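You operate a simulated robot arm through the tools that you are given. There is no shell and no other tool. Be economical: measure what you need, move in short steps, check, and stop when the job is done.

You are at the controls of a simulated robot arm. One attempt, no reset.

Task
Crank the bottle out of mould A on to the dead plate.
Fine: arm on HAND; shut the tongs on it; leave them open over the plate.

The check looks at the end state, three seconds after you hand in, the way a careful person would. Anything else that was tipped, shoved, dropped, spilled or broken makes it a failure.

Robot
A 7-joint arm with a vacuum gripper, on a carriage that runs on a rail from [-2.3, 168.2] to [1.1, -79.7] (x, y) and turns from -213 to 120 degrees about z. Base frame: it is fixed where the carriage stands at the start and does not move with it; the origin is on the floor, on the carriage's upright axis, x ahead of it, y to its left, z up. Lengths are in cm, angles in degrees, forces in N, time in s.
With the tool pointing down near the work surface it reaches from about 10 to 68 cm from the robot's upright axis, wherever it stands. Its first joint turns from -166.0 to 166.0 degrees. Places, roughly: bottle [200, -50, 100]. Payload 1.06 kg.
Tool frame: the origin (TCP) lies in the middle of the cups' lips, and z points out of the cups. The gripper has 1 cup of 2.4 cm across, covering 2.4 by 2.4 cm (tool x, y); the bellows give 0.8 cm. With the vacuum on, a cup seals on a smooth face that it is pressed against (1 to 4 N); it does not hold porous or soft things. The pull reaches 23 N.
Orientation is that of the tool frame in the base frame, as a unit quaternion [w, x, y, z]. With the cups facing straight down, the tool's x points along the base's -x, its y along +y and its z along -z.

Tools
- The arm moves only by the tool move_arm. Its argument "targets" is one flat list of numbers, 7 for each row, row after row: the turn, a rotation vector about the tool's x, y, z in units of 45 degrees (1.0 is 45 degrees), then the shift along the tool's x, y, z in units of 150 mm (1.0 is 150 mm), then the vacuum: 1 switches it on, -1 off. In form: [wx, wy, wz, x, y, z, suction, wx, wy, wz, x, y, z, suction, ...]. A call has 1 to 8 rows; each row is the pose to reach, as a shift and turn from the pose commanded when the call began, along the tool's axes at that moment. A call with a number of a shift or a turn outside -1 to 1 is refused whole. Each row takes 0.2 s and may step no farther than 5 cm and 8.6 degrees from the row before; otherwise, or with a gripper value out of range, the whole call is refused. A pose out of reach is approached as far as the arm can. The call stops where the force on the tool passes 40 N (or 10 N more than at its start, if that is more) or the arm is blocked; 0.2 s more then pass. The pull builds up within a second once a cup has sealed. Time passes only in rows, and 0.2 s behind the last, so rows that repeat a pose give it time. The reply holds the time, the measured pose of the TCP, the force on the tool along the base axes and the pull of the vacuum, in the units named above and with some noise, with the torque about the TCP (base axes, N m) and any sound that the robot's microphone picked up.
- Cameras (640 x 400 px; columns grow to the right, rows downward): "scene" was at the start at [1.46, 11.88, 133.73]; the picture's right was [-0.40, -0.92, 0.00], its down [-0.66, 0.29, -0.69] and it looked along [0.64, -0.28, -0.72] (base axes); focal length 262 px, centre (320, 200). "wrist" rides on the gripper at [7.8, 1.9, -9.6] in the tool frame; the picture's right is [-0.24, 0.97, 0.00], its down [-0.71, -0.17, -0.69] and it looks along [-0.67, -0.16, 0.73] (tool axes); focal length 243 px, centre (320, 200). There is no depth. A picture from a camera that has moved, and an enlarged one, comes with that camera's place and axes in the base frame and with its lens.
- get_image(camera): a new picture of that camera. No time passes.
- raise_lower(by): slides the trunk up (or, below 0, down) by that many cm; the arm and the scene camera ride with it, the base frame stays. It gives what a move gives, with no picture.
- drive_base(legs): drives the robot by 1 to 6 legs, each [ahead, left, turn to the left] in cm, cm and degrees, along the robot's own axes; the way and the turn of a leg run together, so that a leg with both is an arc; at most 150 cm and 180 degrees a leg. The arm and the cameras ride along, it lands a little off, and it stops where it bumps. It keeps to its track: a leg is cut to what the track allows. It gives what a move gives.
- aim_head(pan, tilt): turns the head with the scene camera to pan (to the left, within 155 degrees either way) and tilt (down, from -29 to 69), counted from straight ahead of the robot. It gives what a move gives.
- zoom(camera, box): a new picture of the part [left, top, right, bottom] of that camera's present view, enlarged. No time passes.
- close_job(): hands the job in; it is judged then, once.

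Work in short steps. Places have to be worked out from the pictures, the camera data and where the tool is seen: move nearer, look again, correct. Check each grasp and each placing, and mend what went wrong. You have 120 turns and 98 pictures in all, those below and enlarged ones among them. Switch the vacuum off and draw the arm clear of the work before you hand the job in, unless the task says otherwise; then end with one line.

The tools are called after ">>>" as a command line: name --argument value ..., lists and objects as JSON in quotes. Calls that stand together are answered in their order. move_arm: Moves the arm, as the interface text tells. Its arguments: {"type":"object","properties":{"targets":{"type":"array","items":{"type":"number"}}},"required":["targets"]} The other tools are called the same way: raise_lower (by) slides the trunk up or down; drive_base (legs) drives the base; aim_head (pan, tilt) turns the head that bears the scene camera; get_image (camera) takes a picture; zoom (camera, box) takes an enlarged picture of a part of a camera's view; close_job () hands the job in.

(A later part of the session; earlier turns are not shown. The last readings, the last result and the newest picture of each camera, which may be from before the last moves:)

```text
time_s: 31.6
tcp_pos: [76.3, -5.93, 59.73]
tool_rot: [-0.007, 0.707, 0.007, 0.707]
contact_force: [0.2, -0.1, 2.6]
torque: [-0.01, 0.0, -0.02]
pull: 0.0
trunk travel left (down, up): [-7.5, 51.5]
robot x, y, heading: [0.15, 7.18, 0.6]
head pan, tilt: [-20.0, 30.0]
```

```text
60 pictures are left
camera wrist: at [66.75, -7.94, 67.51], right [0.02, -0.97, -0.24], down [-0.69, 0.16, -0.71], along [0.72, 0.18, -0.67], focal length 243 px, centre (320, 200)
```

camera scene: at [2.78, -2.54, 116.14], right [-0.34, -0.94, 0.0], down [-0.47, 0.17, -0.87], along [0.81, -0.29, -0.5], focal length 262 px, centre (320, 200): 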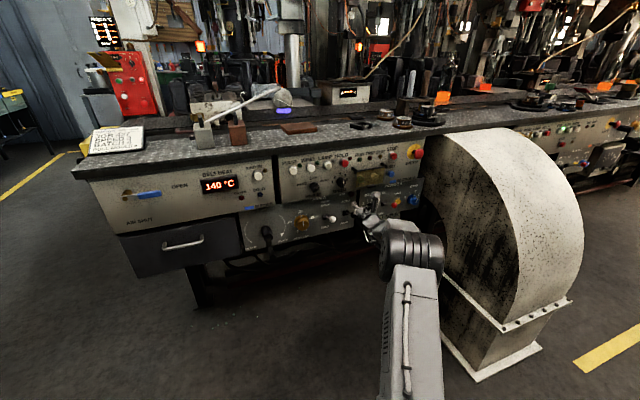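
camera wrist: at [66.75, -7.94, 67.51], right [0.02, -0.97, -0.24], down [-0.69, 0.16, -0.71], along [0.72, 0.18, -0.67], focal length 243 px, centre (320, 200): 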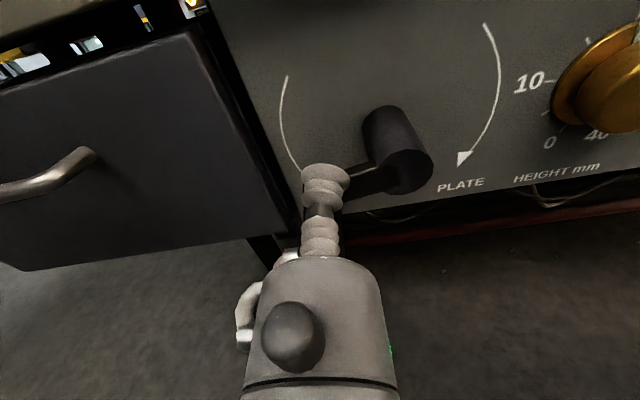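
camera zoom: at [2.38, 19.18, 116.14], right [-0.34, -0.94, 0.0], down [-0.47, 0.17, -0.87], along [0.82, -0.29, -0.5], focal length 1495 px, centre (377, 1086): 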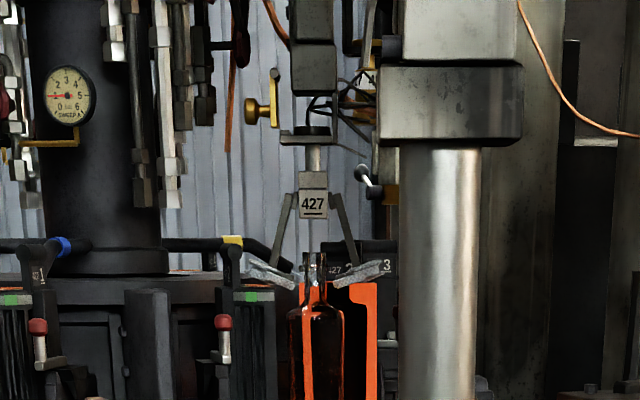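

Tongs are open around the neck. The crank still yields with little force; I'll go on toward the MOULD mark in small rows.

>>> move_arm --targets '[0, 0, 0, -0.057, -0.01, 0, -1, 0, 0, 0, -0.116, -0.01, 0, -1, 0, 0, 0, -0.173, 0, 0, -1, 0, 0, 0, -0.2, 0.01, 0, -1]'

>>> zoom --camera "scene" --box '[270, 10, 350, 80]'

>>> get_image --camera "wrist"

```text
time_s: 32.6
tcp_pos: [76.28, -6.05, 56.75]
tool_rot: [-0.007, 0.707, 0.007, 0.707]
contact_force: [-0.8, 2.0, 3.9]
torque: [0.01, 0.0, -0.05]
pull: 0.0
trunk travel left (down, up): [-7.5, 51.5]
robot x, y, heading: [-0.27, 7.44, 0.4]
head pan, tilt: [-20.0, 30.0]
```

```text
5.71 times, centred on (310, 45) of scene
camera zoom: at [2.38, 19.18, 116.13], right [-0.34, -0.94, 0.0], down [-0.47, 0.17, -0.87], along [0.82, -0.29, -0.5], focal length 1495 px, centre (377, 1086)
```

zoom: 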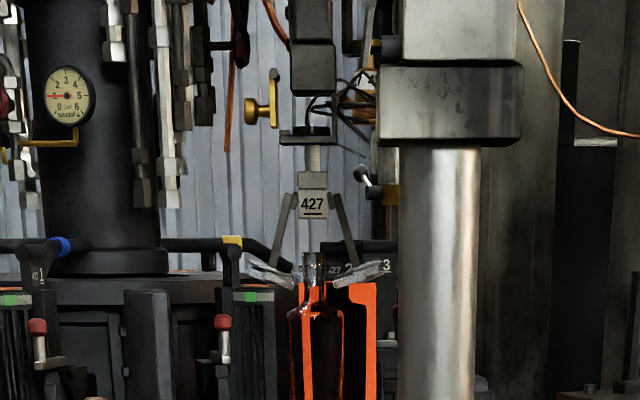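

```text
58 pictures are left
camera wrist: at [66.73, -8.11, 64.53], right [0.02, -0.97, -0.24], down [-0.69, 0.16, -0.71], along [0.72, 0.17, -0.67], focal length 243 px, centre (320, 200)
```

wrist: 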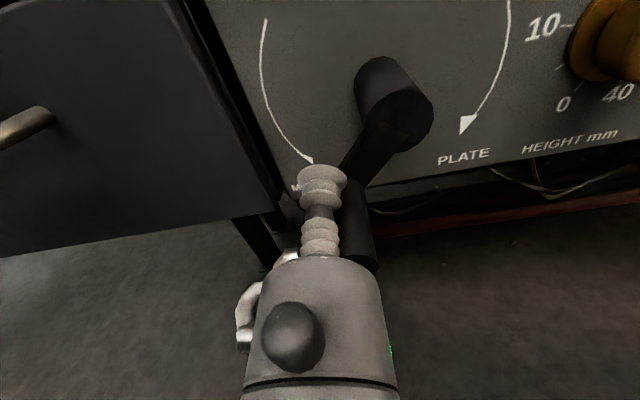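

Nearly there; handle about at 225°. I'll continue until it meets its stop.

>>> move_arm --targets '[0, 0, 0, -0.053, 0.025, 0, -1, 0, 0, 0, -0.1, 0.058, 0, -1, 0, 0, 0, -0.142, 0.099, 0, -1]'

>>> zoom --camera "scene" --box '[270, 10, 350, 80]'

>>> get_image --camera "wrist"

```text
time_s: 33.4
tcp_pos: [76.46, -6.61, 56.18]
tool_rot: [-0.008, 0.699, 0.01, 0.715]
contact_force: [-3.1, 3.1, 13.0]
torque: [-0.15, 0.07, -0.08]
pull: 0.1
trunk travel left (down, up): [-7.5, 51.5]
robot x, y, heading: [-0.44, 6.77, 0.5]
head pan, tilt: [-20.0, 30.0]
stopped in row 3: the force on the tool passed its limit at 46 N (the readings are from after the stop); the commanded pose is now the measured one
```

```text
5.71 times, centred on (310, 45) of scene
camera zoom: at [2.25, 19.23, 116.12], right [-0.33, -0.94, 0.0], down [-0.47, 0.17, -0.87], along [0.82, -0.29, -0.5], focal length 1495 px, centre (377, 1086)
```

zoom: 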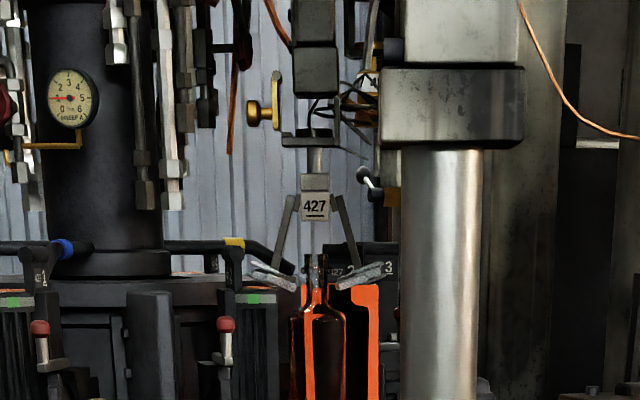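

```text
56 pictures are left
camera wrist: at [66.79, -8.7, 63.72], right [0.03, -0.97, -0.23], down [-0.67, 0.15, -0.72], along [0.74, 0.18, -0.65], focal length 243 px, centre (320, 200)
```

wrist: 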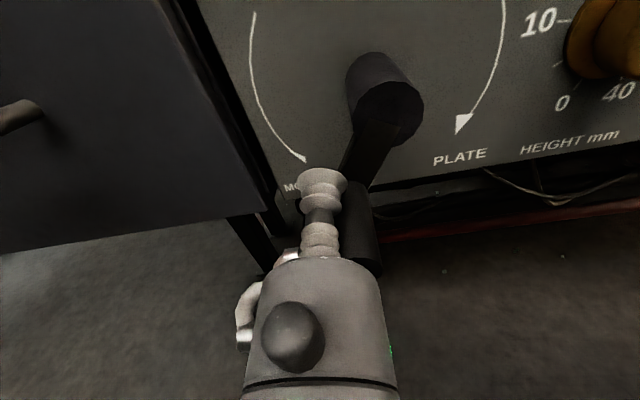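

The crank has met its stop at MOULD (≈230°). I'll back the tool off up-left and withdraw, then check that it stays put.

>>> move_arm --targets '[0, 0, 0, 0.05, -0.08, 0, -1, 0, 0, 0, 0.08, -0.15, -0.1, -1, 0, 0, 0, 0.08, -0.15, -0.4, -1, 0, 0, 0, 0.08, -0.15, -0.7, -1, 0, 0, 0, 0.38, -0.15, -0.75, -1, 0, 0, 0, 0.68, -0.15, -0.75, -1]'

>>> get_image --camera "wrist"

>>> zoom --camera "scene" --box '[280, 30, 340, 80]'

```text
time_s: 34.8
tcp_pos: [65.09, -5.02, 66.19]
tool_rot: [-0.009, 0.702, 0.009, 0.712]
contact_force: [0.3, -0.5, -0.3]
torque: [0.02, -0.05, 0.0]
pull: 0.0
trunk travel left (down, up): [-7.5, 51.5]
robot x, y, heading: [-0.03, 7.03, 0.2]
head pan, tilt: [-20.0, 30.0]
```

```text
55 pictures are left
camera wrist: at [55.39, -7.05, 73.85], right [0.03, -0.97, -0.23], down [-0.68, 0.15, -0.72], along [0.73, 0.18, -0.66], focal length 243 px, centre (320, 200)
```

wrist: 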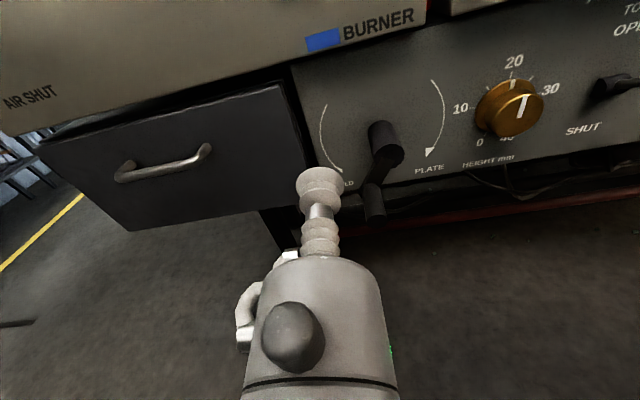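

```text
8.00 times, centred on (310, 55) of scene
camera zoom: at [2.43, 19.18, 116.13], right [-0.33, -0.94, 0.0], down [-0.47, 0.17, -0.87], along [0.82, -0.29, -0.5], focal length 2093 px, centre (400, 1360)
```

zoom: 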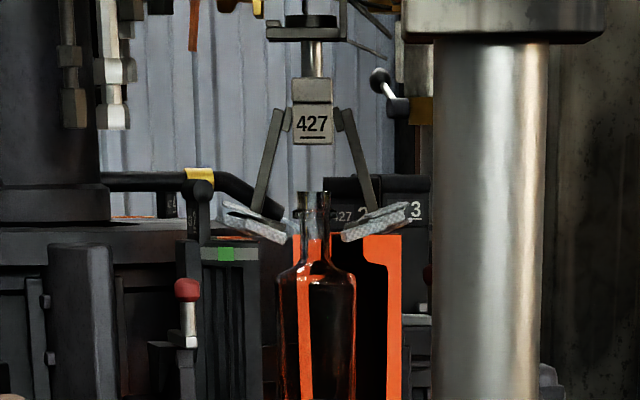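

Crank stays at MOULD and the open jaws straddle the neck below the finish; HEIGHT is at 20 as the card asks. Now driving right toward the tongs lever.

>>> drive_base --legs '[[0, -20, 0]]'

>>> move_arm --targets '[0, 0, 0, 0, 0.2, 0.05, -1, 0, 0, 0, 0, 0.4, 0.15, -1, 0, 0, 0, 0, 0.6, 0.3, -1]'

>>> get_image --camera "wrist"

```text
time_s: 36.4
tcp_pos: [65.24, -25.18, 66.28]
tool_rot: [-0.008, 0.701, 0.008, 0.713]
contact_force: [0.5, 0.7, -0.4]
torque: [0.03, 0.04, 0.0]
pull: 0.1
trunk travel left (down, up): [-7.5, 51.5]
robot x, y, heading: [-0.09, -13.08, 0.5]
head pan, tilt: [-20.0, 30.0]
```

```text
time_s: 37.2
tcp_pos: [70.26, -34.06, 66.47]
tool_rot: [-0.008, 0.701, 0.009, 0.713]
contact_force: [-0.7, 0.4, 1.2]
torque: [0.01, 0.02, 0.0]
pull: 0.1
trunk travel left (down, up): [-7.5, 51.5]
robot x, y, heading: [0.05, -13.14, 0.3]
head pan, tilt: [-20.0, 30.0]
```

```text
53 pictures are left
camera wrist: at [60.51, -36.19, 74.07], right [0.03, -0.97, -0.23], down [-0.68, 0.15, -0.72], along [0.73, 0.18, -0.66], focal length 243 px, centre (320, 200)
```

wrist: 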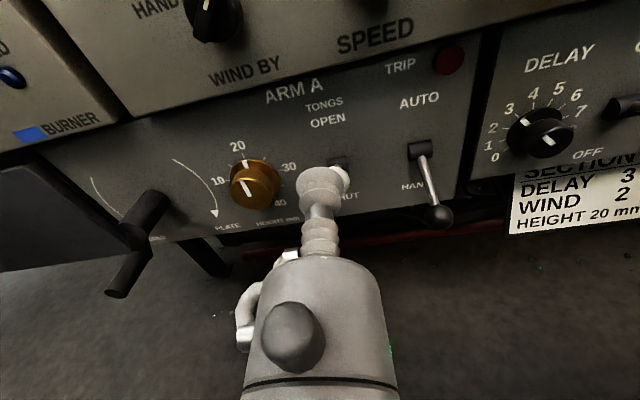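

Ball is right behind the cup. Advance over it and press down as I did with the other lever.

>>> move_arm --targets '[0, 0, 0, 0, 0, 0.25, -1, 0, 0, 0, 0, 0, 0.5, -1, 0, 0, 0, -0.15, 0, 0.5, -1, 0, 0, 0, -0.25, 0, 0.5, -1, 0, 0, 0, -0.35, 0, 0.5, -1, 0, 0, 0, -0.45, 0, 0.5, -1, 0, 0, 0, -0.53, 0, 0.5, -1, 0, 0, 0, -0.6, 0, 0.5, -1]'

>>> get_image --camera "wrist"

>>> get_image --camera "scene"

```text
time_s: 39.0
tcp_pos: [77.82, -33.88, 57.54]
tool_rot: [-0.009, 0.702, 0.01, 0.712]
contact_force: [-1.6, -0.1, 2.4]
torque: [0.02, 0.01, 0.03]
pull: 0.2
trunk travel left (down, up): [-7.5, 51.5]
robot x, y, heading: [0.59, -12.98, 0.6]
head pan, tilt: [-20.0, 30.0]
```

```text
52 pictures are left
camera wrist: at [68.11, -35.99, 65.15], right [0.03, -0.97, -0.23], down [-0.68, 0.15, -0.72], along [0.73, 0.18, -0.65], focal length 243 px, centre (320, 200)
```

wrist: 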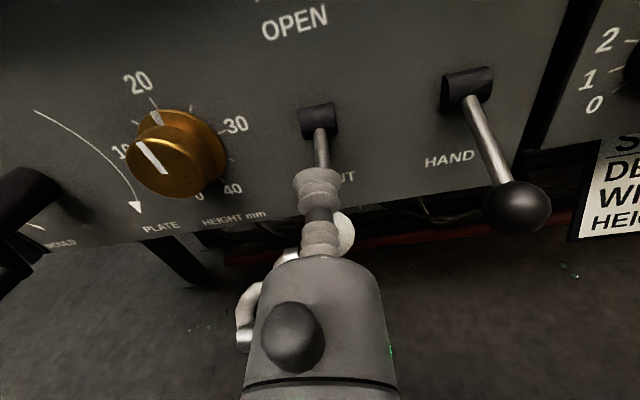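

```text
51 pictures are left
camera scene: at [2.64, -0.96, 116.14], right [-0.33, -0.94, 0.0], down [-0.47, 0.17, -0.87], along [0.82, -0.29, -0.5], focal length 262 px, centre (320, 200)
```

scene: 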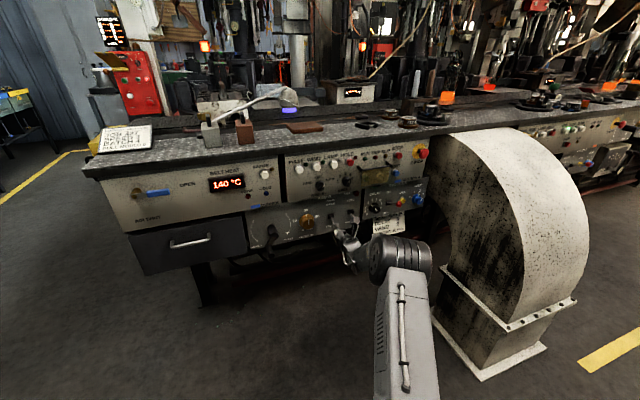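

The tongs lever is down. Back off upward and out, then check the jaws.

>>> move_arm --targets '[0, 0, 0, 0.2, 0, -0.1, -1, 0, 0, 0, 0.45, 0, -0.25, -1, 0, 0, 0, 0.6, 0, -0.5, -1]'

>>> get_image --camera "wrist"

>>> zoom --camera "scene" --box '[250, 30, 340, 100]'

```text
time_s: 39.8
tcp_pos: [69.93, -33.99, 66.74]
tool_rot: [-0.009, 0.702, 0.01, 0.713]
contact_force: [0.4, 0.0, 0.3]
torque: [0.01, -0.06, 0.0]
pull: 0.0
trunk travel left (down, up): [-7.5, 51.5]
robot x, y, heading: [-0.14, -13.02, 0.4]
head pan, tilt: [-20.0, 30.0]
```

```text
50 pictures are left
camera wrist: at [60.34, -36.0, 74.33], right [0.03, -0.97, -0.23], down [-0.68, 0.15, -0.72], along [0.73, 0.18, -0.66], focal length 243 px, centre (320, 200)
```

wrist: 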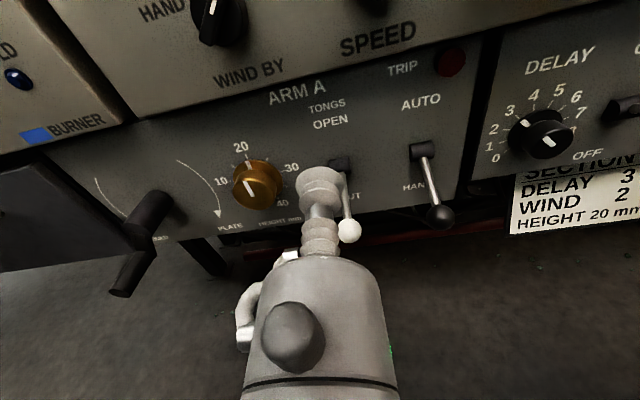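

```text
5.71 times, centred on (295, 65) of scene
camera zoom: at [2.71, -0.97, 116.13], right [-0.33, -0.94, 0.0], down [-0.47, 0.17, -0.87], along [0.82, -0.29, -0.5], focal length 1495 px, centre (463, 971)
```

zoom: 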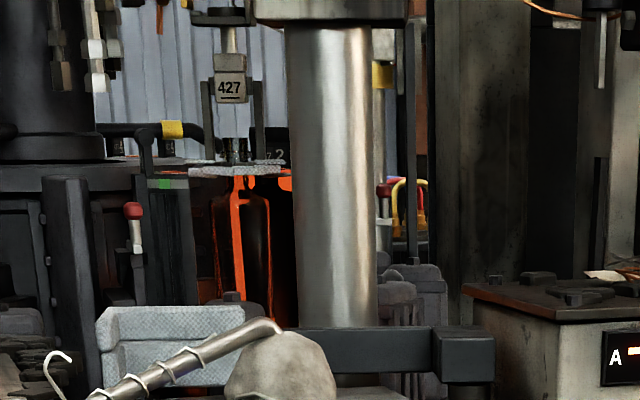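

Jaws are shut on the neck, TRIP lamp is dark. Driving back to the crank; then I'll go in on the right/below side of the handle to push it clockwise.

>>> drive_base --legs '[[0, 20, 0]]'

>>> move_arm --targets '[0, 0, 0, 0, 0, -0.3, -1, 0, 0, 0, -0.3, -0.05, -0.3, -1, 0, 0, 0, -0.6, -0.1, -0.3, -1, 0, 0, 0, -0.88, -0.15, -0.3, -1]'

>>> get_image --camera "wrist"

```text
time_s: 41.4
tcp_pos: [69.73, -13.86, 66.69]
tool_rot: [-0.008, 0.702, 0.009, 0.713]
contact_force: [-0.6, -0.3, 0.3]
torque: [0.01, 0.0, -0.02]
pull: 0.1
trunk travel left (down, up): [-7.5, 51.5]
robot x, y, heading: [0.0, 7.09, 0.5]
head pan, tilt: [-20.0, 30.0]
```

```text
time_s: 42.4
tcp_pos: [65.37, -11.73, 53.55]
tool_rot: [-0.009, 0.701, 0.01, 0.713]
contact_force: [-0.6, 0.3, -0.7]
torque: [0.03, 0.02, 0.03]
pull: 0.1
trunk travel left (down, up): [-7.5, 51.5]
robot x, y, heading: [-0.13, 6.95, 0.3]
head pan, tilt: [-20.0, 30.0]
```

```text
48 pictures are left
camera wrist: at [55.69, -13.86, 61.09], right [0.03, -0.97, -0.23], down [-0.68, 0.15, -0.72], along [0.74, 0.18, -0.65], focal length 243 px, centre (320, 200)
```

wrist: 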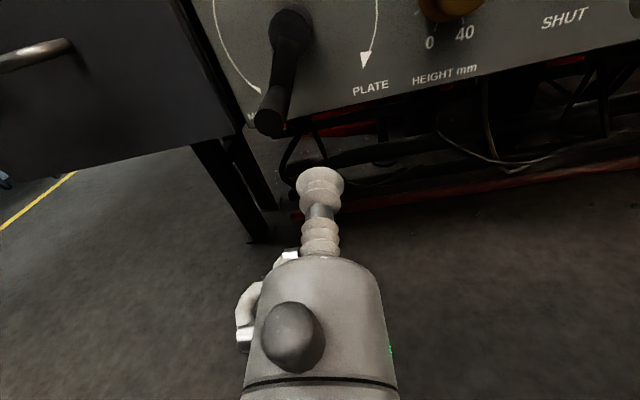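

Handle tip at (72.9,-7.8,54.5), as expected. Advancing to its right.

>>> move_arm --targets '[0, 0, 0, -0.01, 0.02, 0.28, -1, 0, 0, 0, -0.02, 0.02, 0.55, -1, 0, 0, 0, -0.02, 0.02, 0.73, -1]'

>>> get_image --camera "wrist"

```text
time_s: 43.2
tcp_pos: [76.35, -11.62, 53.45]
tool_rot: [-0.008, 0.701, 0.009, 0.713]
contact_force: [-0.6, 0.7, 0.5]
torque: [-0.02, 0.0, 0.0]
pull: 0.0
trunk travel left (down, up): [-7.5, 51.5]
robot x, y, heading: [-0.29, 7.0, 0.3]
head pan, tilt: [-20.0, 30.0]
```

```text
47 pictures are left
camera wrist: at [66.73, -13.55, 61.11], right [0.03, -0.97, -0.23], down [-0.68, 0.15, -0.72], along [0.73, 0.18, -0.66], focal length 243 px, centre (320, 200)
```

wrist: 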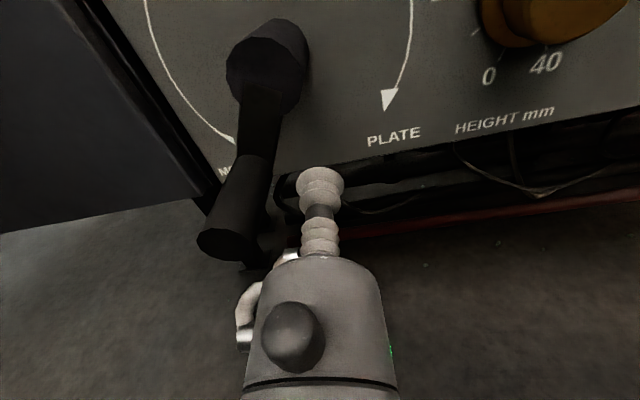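

Pushing the handle clockwise slowly, watching force and bottle.

>>> move_arm --targets '[0, 0, 0, -0.002, -0.091, 0, -1, 0, 0, 0, 0.008, -0.147, 0, -1, 0, 0, 0, 0.028, -0.202, 0, -1, 0, 0, 0, 0.057, -0.253, 0, -1, 0, 0, 0, 0.094, -0.297, 0, -1, 0, 0, 0, 0.139, -0.335, 0, -1, 0, 0, 0, 0.189, -0.363, 0, -1, 0, 0, 0, 0.243, -0.383, 0, -1]'

>>> get_image --camera "wrist"

>>> zoom --camera "scene" --box '[265, 10, 345, 80]'

```text
time_s: 45.0
tcp_pos: [76.1, -6.02, 57.02]
tool_rot: [-0.009, 0.701, 0.01, 0.713]
contact_force: [0.1, -0.7, -2.3]
torque: [0.03, -0.03, -0.01]
pull: 0.1
trunk travel left (down, up): [-7.5, 51.5]
robot x, y, heading: [-0.02, 7.07, 0.7]
head pan, tilt: [-20.0, 30.0]
```

```text
46 pictures are left
camera wrist: at [66.5, -8.1, 64.66], right [0.03, -0.97, -0.23], down [-0.68, 0.15, -0.72], along [0.73, 0.18, -0.65], focal length 243 px, centre (320, 200)
```

wrist: 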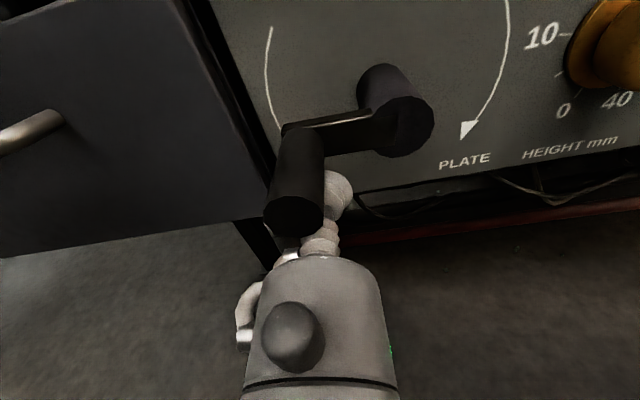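

```text
5.71 times, centred on (305, 45) of scene
camera zoom: at [2.42, 19.23, 116.13], right [-0.34, -0.94, 0.0], down [-0.47, 0.17, -0.87], along [0.82, -0.29, -0.5], focal length 1495 px, centre (406, 1086)
```

zoom: 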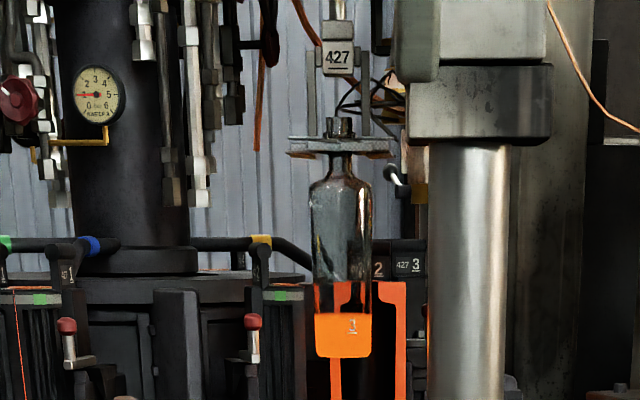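

The bottle is gripped and lifting out of the mould. Continuing clockwise steadily.

>>> move_arm --targets '[0, 0, 0, 0.069, -0.011, 0, -1, 0, 0, 0, 0.139, -0.007, 0, -1, 0, 0, 0, 0.206, 0.011, 0, -1, 0, 0, 0, 0.268, 0.043, 0, -1, 0, 0, 0, 0.323, 0.086, 0, -1, 0, 0, 0, 0.366, 0.141, 0, -1, 0, 0, 0, 0.398, 0.203, 0, -1, 0, 0, 0, 0.416, 0.27, 0, -1]'

>>> get_image --camera "wrist"

>>> zoom --camera "scene" --box '[235, 0, 365, 110]'

```text
time_s: 46.8
tcp_pos: [76.13, -9.82, 63.43]
tool_rot: [-0.008, 0.701, 0.009, 0.713]
contact_force: [-0.1, 2.9, -2.2]
torque: [0.07, -0.02, 0.02]
pull: 0.0
trunk travel left (down, up): [-7.5, 51.5]
robot x, y, heading: [0.16, 7.21, 0.3]
head pan, tilt: [-20.0, 30.0]
```

```text
44 pictures are left
camera wrist: at [66.53, -12.02, 70.89], right [0.03, -0.97, -0.23], down [-0.68, 0.15, -0.72], along [0.74, 0.18, -0.65], focal length 243 px, centre (320, 200)
```

wrist: 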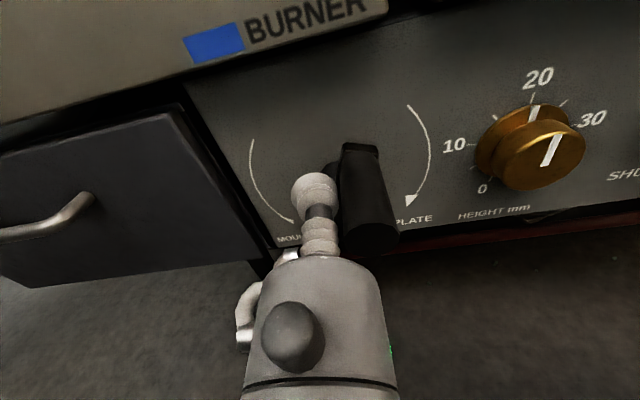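

```text
3.64 times, centred on (300, 55) of scene
camera zoom: at [2.41, 19.25, 116.14], right [-0.34, -0.94, 0.0], down [-0.47, 0.17, -0.87], along [0.82, -0.29, -0.5], focal length 951 px, centre (393, 727)
```

zoom: 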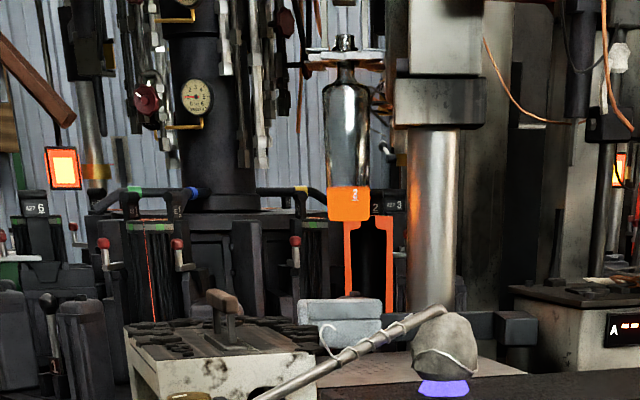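

Bottle hangs well clear above the mould. Continuing clockwise over the top and down the right.

>>> move_arm --targets '[0, 0, 0, 0.003, 0.069, 0, -1, 0, 0, 0, -0.007, 0.138, 0, -1, 0, 0, 0, -0.032, 0.203, 0, -1, 0, 0, 0, -0.07, 0.262, 0, -1, 0, 0, 0, -0.119, 0.311, 0, -1]'

>>> get_image --camera "wrist"

>>> zoom --camera "scene" --box '[235, 0, 365, 110]'

```text
time_s: 48.0
tcp_pos: [76.3, -14.7, 61.41]
tool_rot: [-0.009, 0.702, 0.01, 0.712]
contact_force: [0.7, 1.0, 1.4]
torque: [0.04, -0.03, 0.02]
pull: 0.1
trunk travel left (down, up): [-7.5, 51.5]
robot x, y, heading: [0.06, 7.52, 0.4]
head pan, tilt: [-20.0, 30.0]
```

```text
42 pictures are left
camera wrist: at [66.61, -16.8, 69.12], right [0.03, -0.97, -0.23], down [-0.68, 0.15, -0.72], along [0.73, 0.18, -0.65], focal length 243 px, centre (320, 200)
```

wrist: 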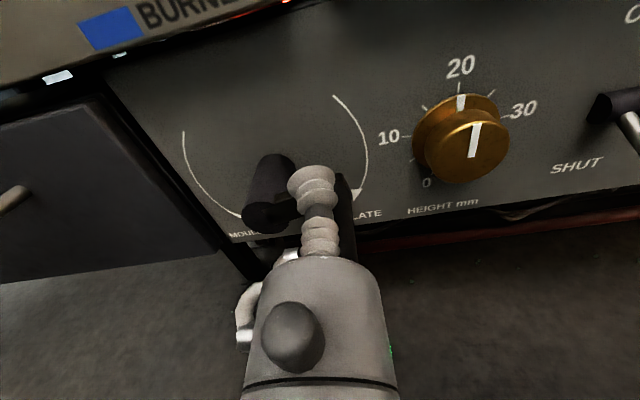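

```text
3.64 times, centred on (300, 55) of scene
camera zoom: at [2.39, 19.24, 116.14], right [-0.34, -0.94, 0.0], down [-0.47, 0.17, -0.87], along [0.82, -0.29, -0.5], focal length 951 px, centre (393, 727)
```

zoom: 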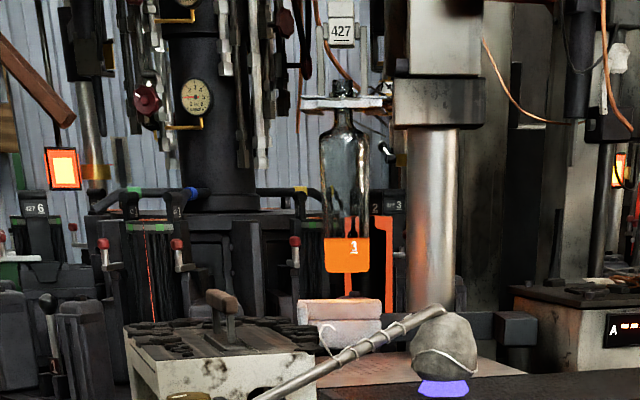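

Bottle is over the plate region and lowering. I'll go on in smaller increments and watch the clearance with the pusher block.

>>> move_arm --targets '[0, 0, 0, -0.043, 0.029, 0, -1, 0, 0, 0, -0.096, 0.054, 0, -1, 0, 0, 0, -0.152, 0.069, 0, -1, 0, 0, 0, -0.21, 0.074, 0, -1]'

>>> zoom --camera "scene" --box '[235, 0, 365, 110]'

```text
time_s: 49.0
tcp_pos: [76.31, -15.78, 58.18]
tool_rot: [-0.009, 0.702, 0.01, 0.712]
contact_force: [-0.4, 0.7, 1.8]
torque: [0.03, 0.03, 0.02]
pull: 0.0
trunk travel left (down, up): [-7.5, 51.5]
robot x, y, heading: [-0.55, 7.09, 0.1]
head pan, tilt: [-20.0, 30.0]
```

```text
3.64 times, centred on (300, 55) of scene
camera zoom: at [2.38, 19.25, 116.13], right [-0.34, -0.94, 0.0], down [-0.47, 0.17, -0.87], along [0.82, -0.29, -0.5], focal length 951 px, centre (393, 727)
```

zoom: 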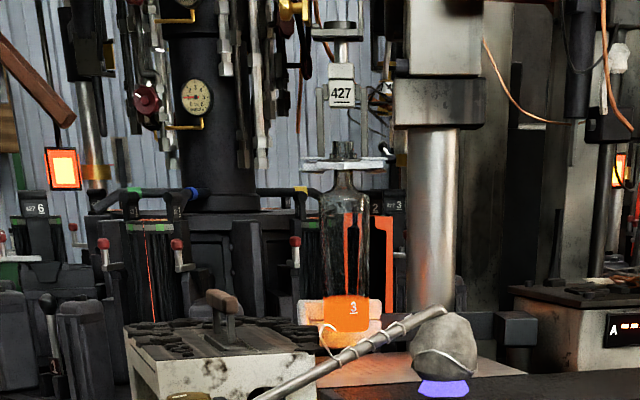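

Bottle is in front of the block, descending cleanly. Next 30°.

>>> move_arm --targets '[0, 0, 0, -0.058, -0.005, 0, -1, 0, 0, 0, -0.114, -0.02, 0, -1, 0, 0, 0, -0.167, -0.045, 0, -1]'

>>> zoom --camera "scene" --box '[235, 0, 365, 110]'

>>> get_image --camera "wrist"

```text
time_s: 49.8
tcp_pos: [76.28, -15.01, 55.76]
tool_rot: [-0.008, 0.701, 0.008, 0.713]
contact_force: [0.0, -1.5, 0.5]
torque: [0.01, 0.05, 0.01]
pull: 0.0
trunk travel left (down, up): [-7.5, 51.5]
robot x, y, heading: [-0.0, 7.59, 0.5]
head pan, tilt: [-20.0, 30.0]
```

```text
3.64 times, centred on (300, 55) of scene
camera zoom: at [2.4, 19.24, 116.13], right [-0.34, -0.94, 0.0], down [-0.47, 0.17, -0.87], along [0.82, -0.29, -0.5], focal length 951 px, centre (393, 727)
```

zoom: 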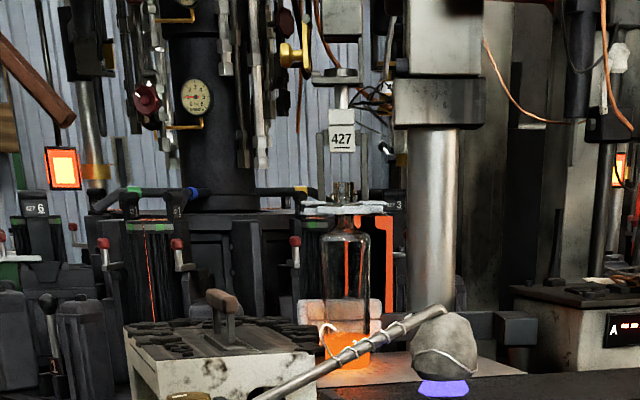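

```text
38 pictures are left
camera wrist: at [66.64, -17.11, 63.38], right [0.03, -0.97, -0.23], down [-0.68, 0.15, -0.72], along [0.73, 0.18, -0.66], focal length 243 px, centre (320, 200)
```

wrist: 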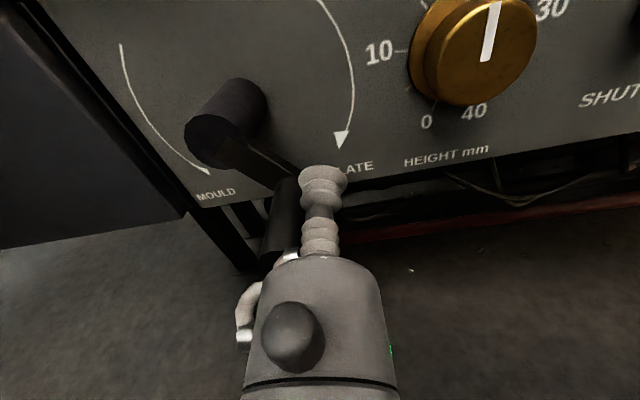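

The bottle bottom looks to be at plate height now (glowing reflection on the plate). I'll let a moment pass and look again in detail.

>>> move_arm --targets '[0, 0, 0, 0, 0, 0, -1, 0, 0, 0, 0, 0, 0, -1]'

>>> zoom --camera "scene" --box '[285, 40, 345, 115]'

```text
time_s: 50.4
tcp_pos: [76.28, -14.99, 55.81]
tool_rot: [-0.009, 0.701, 0.01, 0.713]
contact_force: [0.7, -0.8, 0.0]
torque: [0.01, 0.01, 0.02]
pull: 0.0
trunk travel left (down, up): [-7.5, 51.5]
robot x, y, heading: [-0.11, 7.68, 0.3]
head pan, tilt: [-20.0, 30.0]
```

```text
5.33 times, centred on (315, 78) of scene
camera zoom: at [2.4, 19.23, 116.13], right [-0.34, -0.94, 0.0], down [-0.47, 0.17, -0.87], along [0.82, -0.29, -0.5], focal length 1395 px, centre (347, 853)
```

zoom: 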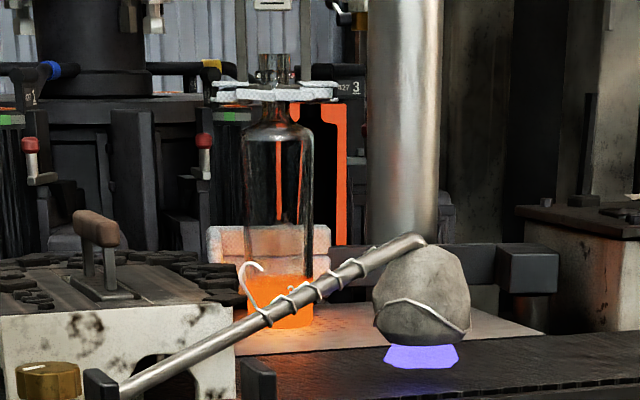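

Bottle is just about over/at the plate. I'll nudge the crank further to find the PLATE stop.

>>> move_arm --targets '[0, 0, 0, -0.017, -0.012, 0, -1, 0, 0, 0, -0.034, -0.023, 0, -1, 0, 0, 0, -0.05, -0.036, 0, -1]'

>>> zoom --camera "scene" --box '[285, 40, 345, 115]'

>>> get_image --camera "wrist"

```text
time_s: 51.2
tcp_pos: [76.24, -14.54, 55.02]
tool_rot: [-0.008, 0.701, 0.009, 0.713]
contact_force: [0.3, -1.7, 3.7]
torque: [0.0, -0.01, 0.01]
pull: 0.1
trunk travel left (down, up): [-7.5, 51.5]
robot x, y, heading: [0.01, 6.67, 0.3]
head pan, tilt: [-20.0, 30.0]
```

```text
5.33 times, centred on (315, 78) of scene
camera zoom: at [2.38, 19.24, 116.14], right [-0.34, -0.94, 0.0], down [-0.47, 0.17, -0.87], along [0.82, -0.29, -0.5], focal length 1395 px, centre (347, 853)
```

zoom: 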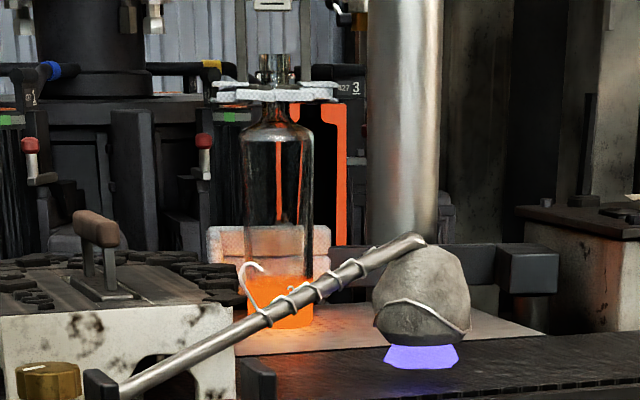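

```text
35 pictures are left
camera wrist: at [66.64, -16.7, 62.59], right [0.03, -0.97, -0.23], down [-0.68, 0.15, -0.72], along [0.73, 0.18, -0.65], focal length 243 px, centre (320, 200)
```

wrist: 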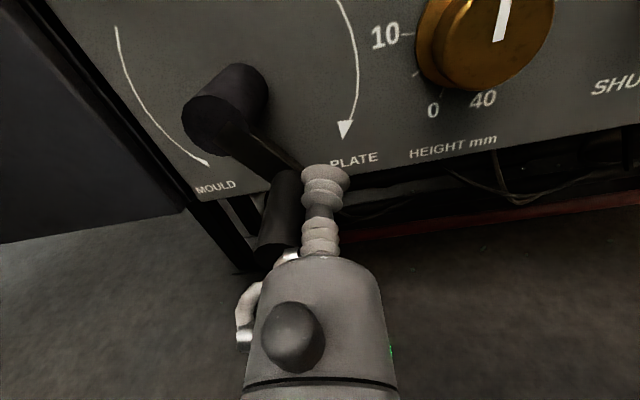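

Little motion left at this end. A few more degrees to reach the stop.

>>> move_arm --targets '[0, 0, 0, -0.031, -0.03, 0, -1, 0, 0, 0, -0.057, -0.061, 0, -1, 0, 0, 0, -0.081, -0.101, 0, -1]'

>>> zoom --camera "scene" --box '[285, 40, 345, 115]'

>>> get_image --camera "wrist"

```text
time_s: 52.0
tcp_pos: [76.4, -12.99, 53.68]
tool_rot: [-0.009, 0.702, 0.009, 0.712]
contact_force: [-0.5, -2.5, 1.2]
torque: [-0.01, 0.0, -0.01]
pull: 0.1
trunk travel left (down, up): [-7.5, 51.5]
robot x, y, heading: [0.02, 6.91, 0.4]
head pan, tilt: [-20.0, 30.0]
```

```text
5.33 times, centred on (315, 78) of scene
camera zoom: at [2.39, 19.23, 116.13], right [-0.34, -0.94, 0.0], down [-0.47, 0.17, -0.87], along [0.82, -0.29, -0.5], focal length 1395 px, centre (347, 853)
```

zoom: 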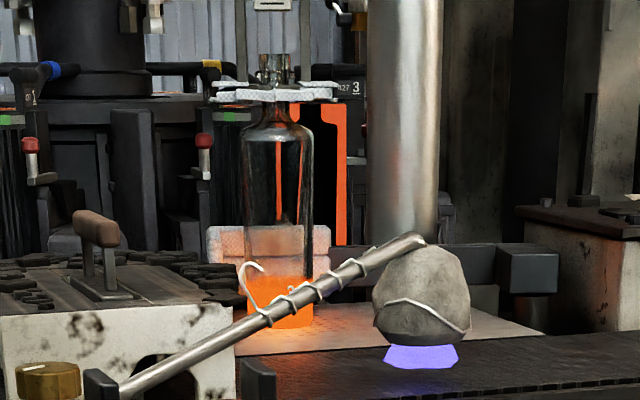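

```text
33 pictures are left
camera wrist: at [66.71, -15.16, 61.37], right [0.03, -0.97, -0.23], down [-0.68, 0.15, -0.72], along [0.73, 0.18, -0.65], focal length 243 px, centre (320, 200)
```

wrist: 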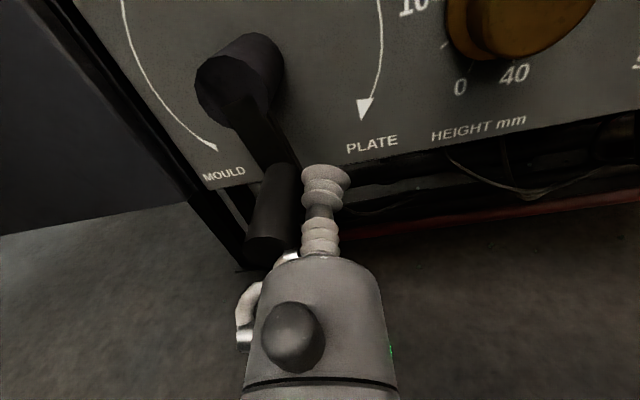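

The handle is back at straight down, bottle unchanged for the last 30° (a dwell, as at the mould end). I'll continue gently until a stop is felt.

>>> move_arm --targets '[0, 0, 0, -0.015, -0.035, 0, -1, 0, 0, 0, -0.02, -0.067, 0, -1, 0, 0, 0, -0.024, -0.1, 0, -1, 0, 0, 0, -0.026, -0.135, 0, -1]'

>>> zoom --camera "scene" --box '[285, 40, 345, 115]'

```text
time_s: 53.0
tcp_pos: [76.28, -10.83, 53.4]
tool_rot: [-0.009, 0.701, 0.009, 0.713]
contact_force: [-0.8, -2.3, 0.4]
torque: [0.02, -0.04, -0.01]
pull: 0.0
trunk travel left (down, up): [-7.5, 51.5]
robot x, y, heading: [0.0, 7.32, 0.2]
head pan, tilt: [-20.0, 30.0]
```

```text
5.33 times, centred on (315, 78) of scene
camera zoom: at [2.4, 19.23, 116.13], right [-0.34, -0.94, 0.0], down [-0.47, 0.17, -0.87], along [0.82, -0.29, -0.5], focal length 1395 px, centre (347, 853)
```

zoom: 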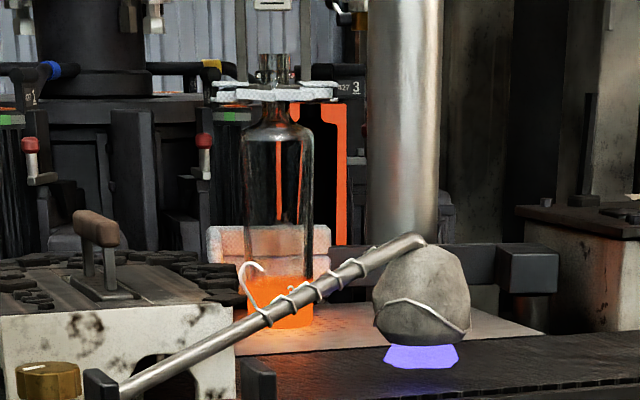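

Still free, bottle still in dwell. Continuing to feel for the stop.

>>> move_arm --targets '[0, 0, 0, 0.003, -0.069, 0, -1, 0, 0, 0, 0.021, -0.136, 0, -1, 0, 0, 0, 0.053, -0.198, 0, -1, 0, 0, 0, 0.097, -0.253, 0, -1]'

>>> zoom --camera "scene" --box '[285, 40, 345, 115]'

>>> get_image --camera "wrist"

```text
time_s: 54.0
tcp_pos: [76.29, -6.86, 54.89]
tool_rot: [-0.01, 0.702, 0.011, 0.712]
contact_force: [-0.4, 0.3, 0.0]
torque: [-0.03, -0.01, 0.01]
pull: 0.0
trunk travel left (down, up): [-7.5, 51.5]
robot x, y, heading: [-0.1, 6.95, 0.7]
head pan, tilt: [-20.0, 30.0]
```

```text
5.33 times, centred on (315, 78) of scene
camera zoom: at [2.39, 19.25, 116.13], right [-0.33, -0.94, 0.0], down [-0.47, 0.17, -0.87], along [0.82, -0.29, -0.5], focal length 1395 px, centre (347, 853)
```

zoom: 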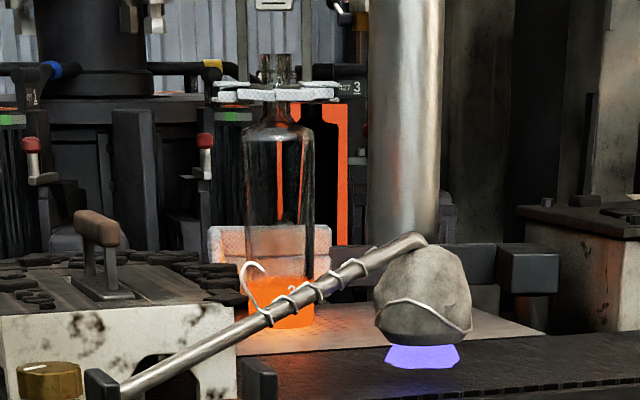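

```text
30 pictures are left
camera wrist: at [66.6, -9.02, 62.48], right [0.03, -0.97, -0.23], down [-0.68, 0.15, -0.72], along [0.73, 0.18, -0.65], focal length 243 px, centre (320, 200)
```

wrist: 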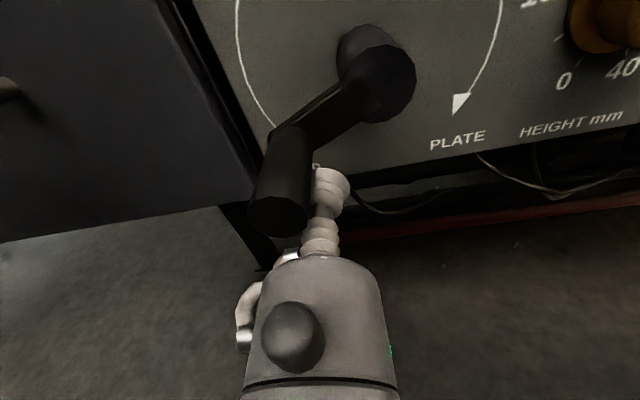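

The bottle hasn't moved for the last 100° of crank, so the arm is at its PLATE end and the crank just slips. I'll withdraw and inspect lamps, pusher and bottle before opening the tongs.

>>> move_arm --targets '[0, 0, 0, -0.03, 0.08, 0, -1, 0, 0, 0, -0.03, 0.12, -0.25, -1, 0, 0, 0, -0.03, 0.12, -0.55, -1, 0, 0, 0, -0.03, 0.12, -0.75, -1, 0, 0, 0, 0.27, 0.15, -0.75, -1, 0, 0, 0, 0.57, 0.2, -0.75, -1, 0, 0, 0, 0.85, 0.2, -0.75, -1]'

>>> drive_base --legs '[[0, -20, 0]]'

>>> get_image --camera "wrist"

>>> zoom --camera "scene" --box '[240, 30, 340, 110]'

>>> zoom --camera "scene" --box '[280, 140, 440, 240]'

```text
time_s: 55.6
tcp_pos: [64.66, -10.86, 67.16]
tool_rot: [-0.009, 0.702, 0.009, 0.712]
contact_force: [0.2, 0.3, -0.5]
torque: [0.02, 0.0, 0.02]
pull: 0.0
trunk travel left (down, up): [-7.5, 51.5]
robot x, y, heading: [0.18, 7.19, 0.6]
head pan, tilt: [-20.0, 30.0]
```

```text
time_s: 57.2
tcp_pos: [64.96, -31.26, 67.27]
tool_rot: [-0.007, 0.702, 0.008, 0.712]
contact_force: [-0.7, -0.5, 0.2]
torque: [0.01, 0.03, 0.0]
pull: 0.1
trunk travel left (down, up): [-7.5, 51.5]
robot x, y, heading: [0.02, -13.21, 0.5]
head pan, tilt: [-20.0, 30.0]
```

```text
29 pictures are left
camera wrist: at [55.33, -33.34, 74.91], right [0.03, -0.97, -0.23], down [-0.68, 0.15, -0.72], along [0.73, 0.18, -0.65], focal length 243 px, centre (320, 200)
```

wrist: 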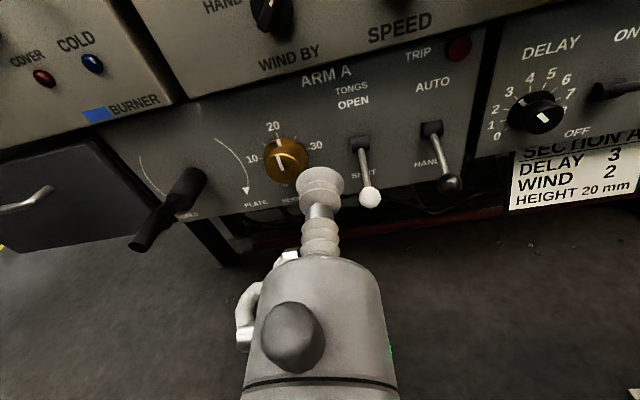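

```text
5.00 times, centred on (290, 70) of scene
camera zoom: at [2.69, -1.12, 116.13], right [-0.34, -0.94, 0.0], down [-0.47, 0.17, -0.87], along [0.82, -0.29, -0.5], focal length 1308 px, centre (470, 850)
```

zoom: 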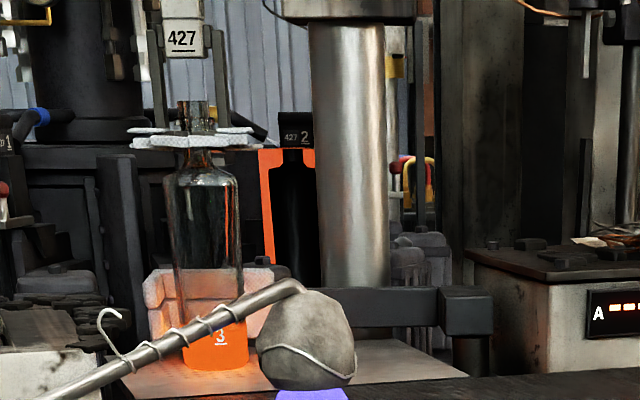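

```text
4.00 times, centred on (360, 190) of scene
camera zoom: at [2.69, -1.12, 116.13], right [-0.34, -0.94, 0.0], down [-0.47, 0.17, -0.87], along [0.82, -0.29, -0.5], focal length 1046 px, centre (160, 240)
```

zoom: 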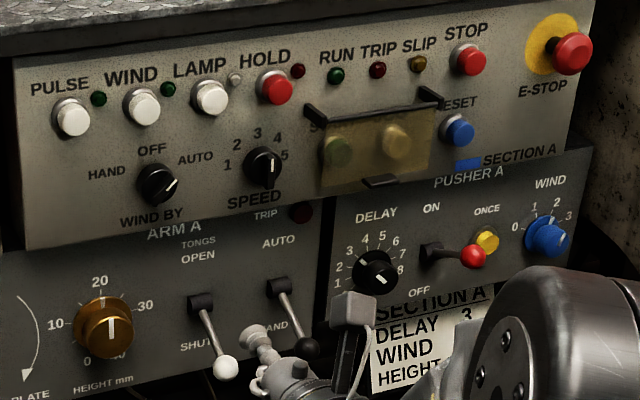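

No lamps lit, nothing tripped, section not running; bottle stands in the shut tongs at plate level and HEIGHT is at 20. Now go below the tongs ball (≈(76.4,-34,55)) to lift it to OPEN.

>>> move_arm --targets '[0, 0, 0, -0.3, 0.06, 0, -1, 0, 0, 0, -0.6, 0.12, 0, -1, 0, 0, 0, -0.9, 0.18, 0, -1, 0, 0, 0, -1, 0.18, 0, -1]'

>>> move_arm --targets '[0, 0, 0, -0.09, 0, 0.05, -1, 0, 0, 0, -0.09, 0, 0.2, -1]'

>>> get_image --camera "wrist"

```text
time_s: 58.2
tcp_pos: [65.37, -34.06, 52.24]
tool_rot: [-0.007, 0.701, 0.008, 0.713]
contact_force: [0.1, -0.3, 0.0]
torque: [-0.02, 0.01, -0.03]
pull: 0.1
trunk travel left (down, up): [-7.5, 51.5]
robot x, y, heading: [0.46, -12.9, 0.4]
head pan, tilt: [-20.0, 30.0]
```

```text
time_s: 58.8
tcp_pos: [68.38, -33.99, 50.72]
tool_rot: [-0.007, 0.702, 0.008, 0.713]
contact_force: [0.5, 0.2, 0.5]
torque: [-0.03, 0.0, 0.01]
pull: 0.0
trunk travel left (down, up): [-7.5, 51.5]
robot x, y, heading: [-0.16, -13.3, 0.5]
head pan, tilt: [-20.0, 30.0]
```

```text
26 pictures are left
camera wrist: at [58.68, -36.1, 58.43], right [0.03, -0.97, -0.23], down [-0.68, 0.15, -0.72], along [0.73, 0.18, -0.65], focal length 243 px, centre (320, 200)
```

wrist: 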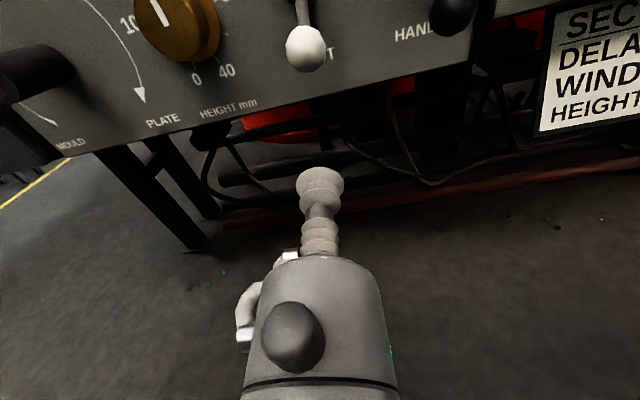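

Ball at z≈55.5, straight above the path. Advance under it, then raise in small rows.

>>> move_arm --targets '[0, 0, 0, 0, 0, 0.3, -1, 0, 0, 0, 0, 0, 0.61, -1, 0, 0, 0, 0.13, 0, 0.61, -1, 0, 0, 0, 0.23, 0, 0.61, -1, 0, 0, 0, 0.32, 0, 0.61, -1, 0, 0, 0, 0.41, 0, 0.61, -1, 0, 0, 0, 0.49, 0, 0.61, -1, 0, 0, 0, 0.55, 0, 0.61, -1]'

>>> get_image --camera "wrist"

>>> zoom --camera "scene" --box '[240, 30, 340, 110]'

```text
time_s: 60.6
tcp_pos: [77.28, -33.74, 59.26]
tool_rot: [-0.008, 0.701, 0.008, 0.713]
contact_force: [0.0, 0.1, 0.2]
torque: [0.02, -0.01, -0.03]
pull: 0.1
trunk travel left (down, up): [-7.5, 51.5]
robot x, y, heading: [0.29, -12.97, 0.5]
head pan, tilt: [-20.0, 30.0]
```

```text
25 pictures are left
camera wrist: at [67.67, -35.82, 66.92], right [0.03, -0.97, -0.23], down [-0.68, 0.16, -0.72], along [0.73, 0.18, -0.65], focal length 243 px, centre (320, 200)
```

wrist: 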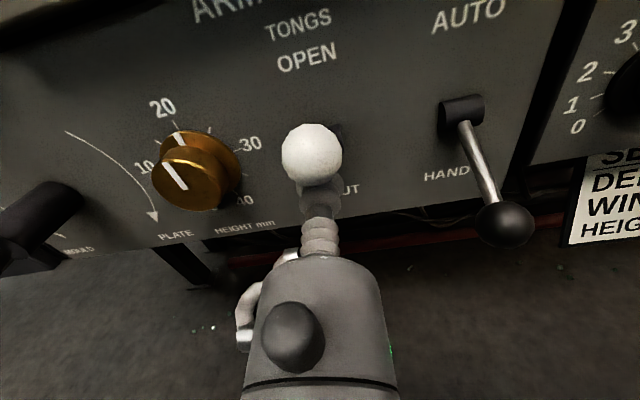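

```text
5.00 times, centred on (290, 70) of scene
camera zoom: at [2.7, -1.12, 116.13], right [-0.34, -0.94, 0.0], down [-0.47, 0.17, -0.87], along [0.82, -0.29, -0.5], focal length 1308 px, centre (470, 850)
```

zoom: 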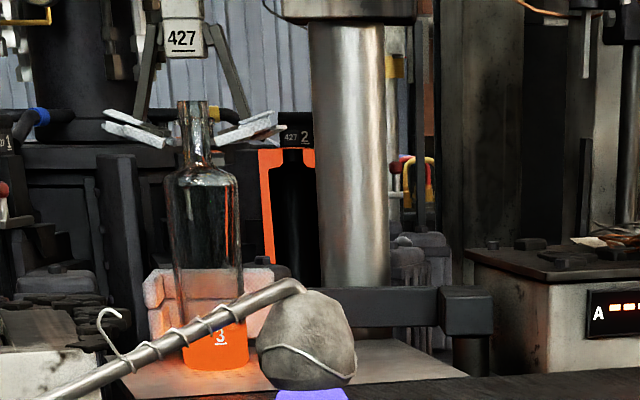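

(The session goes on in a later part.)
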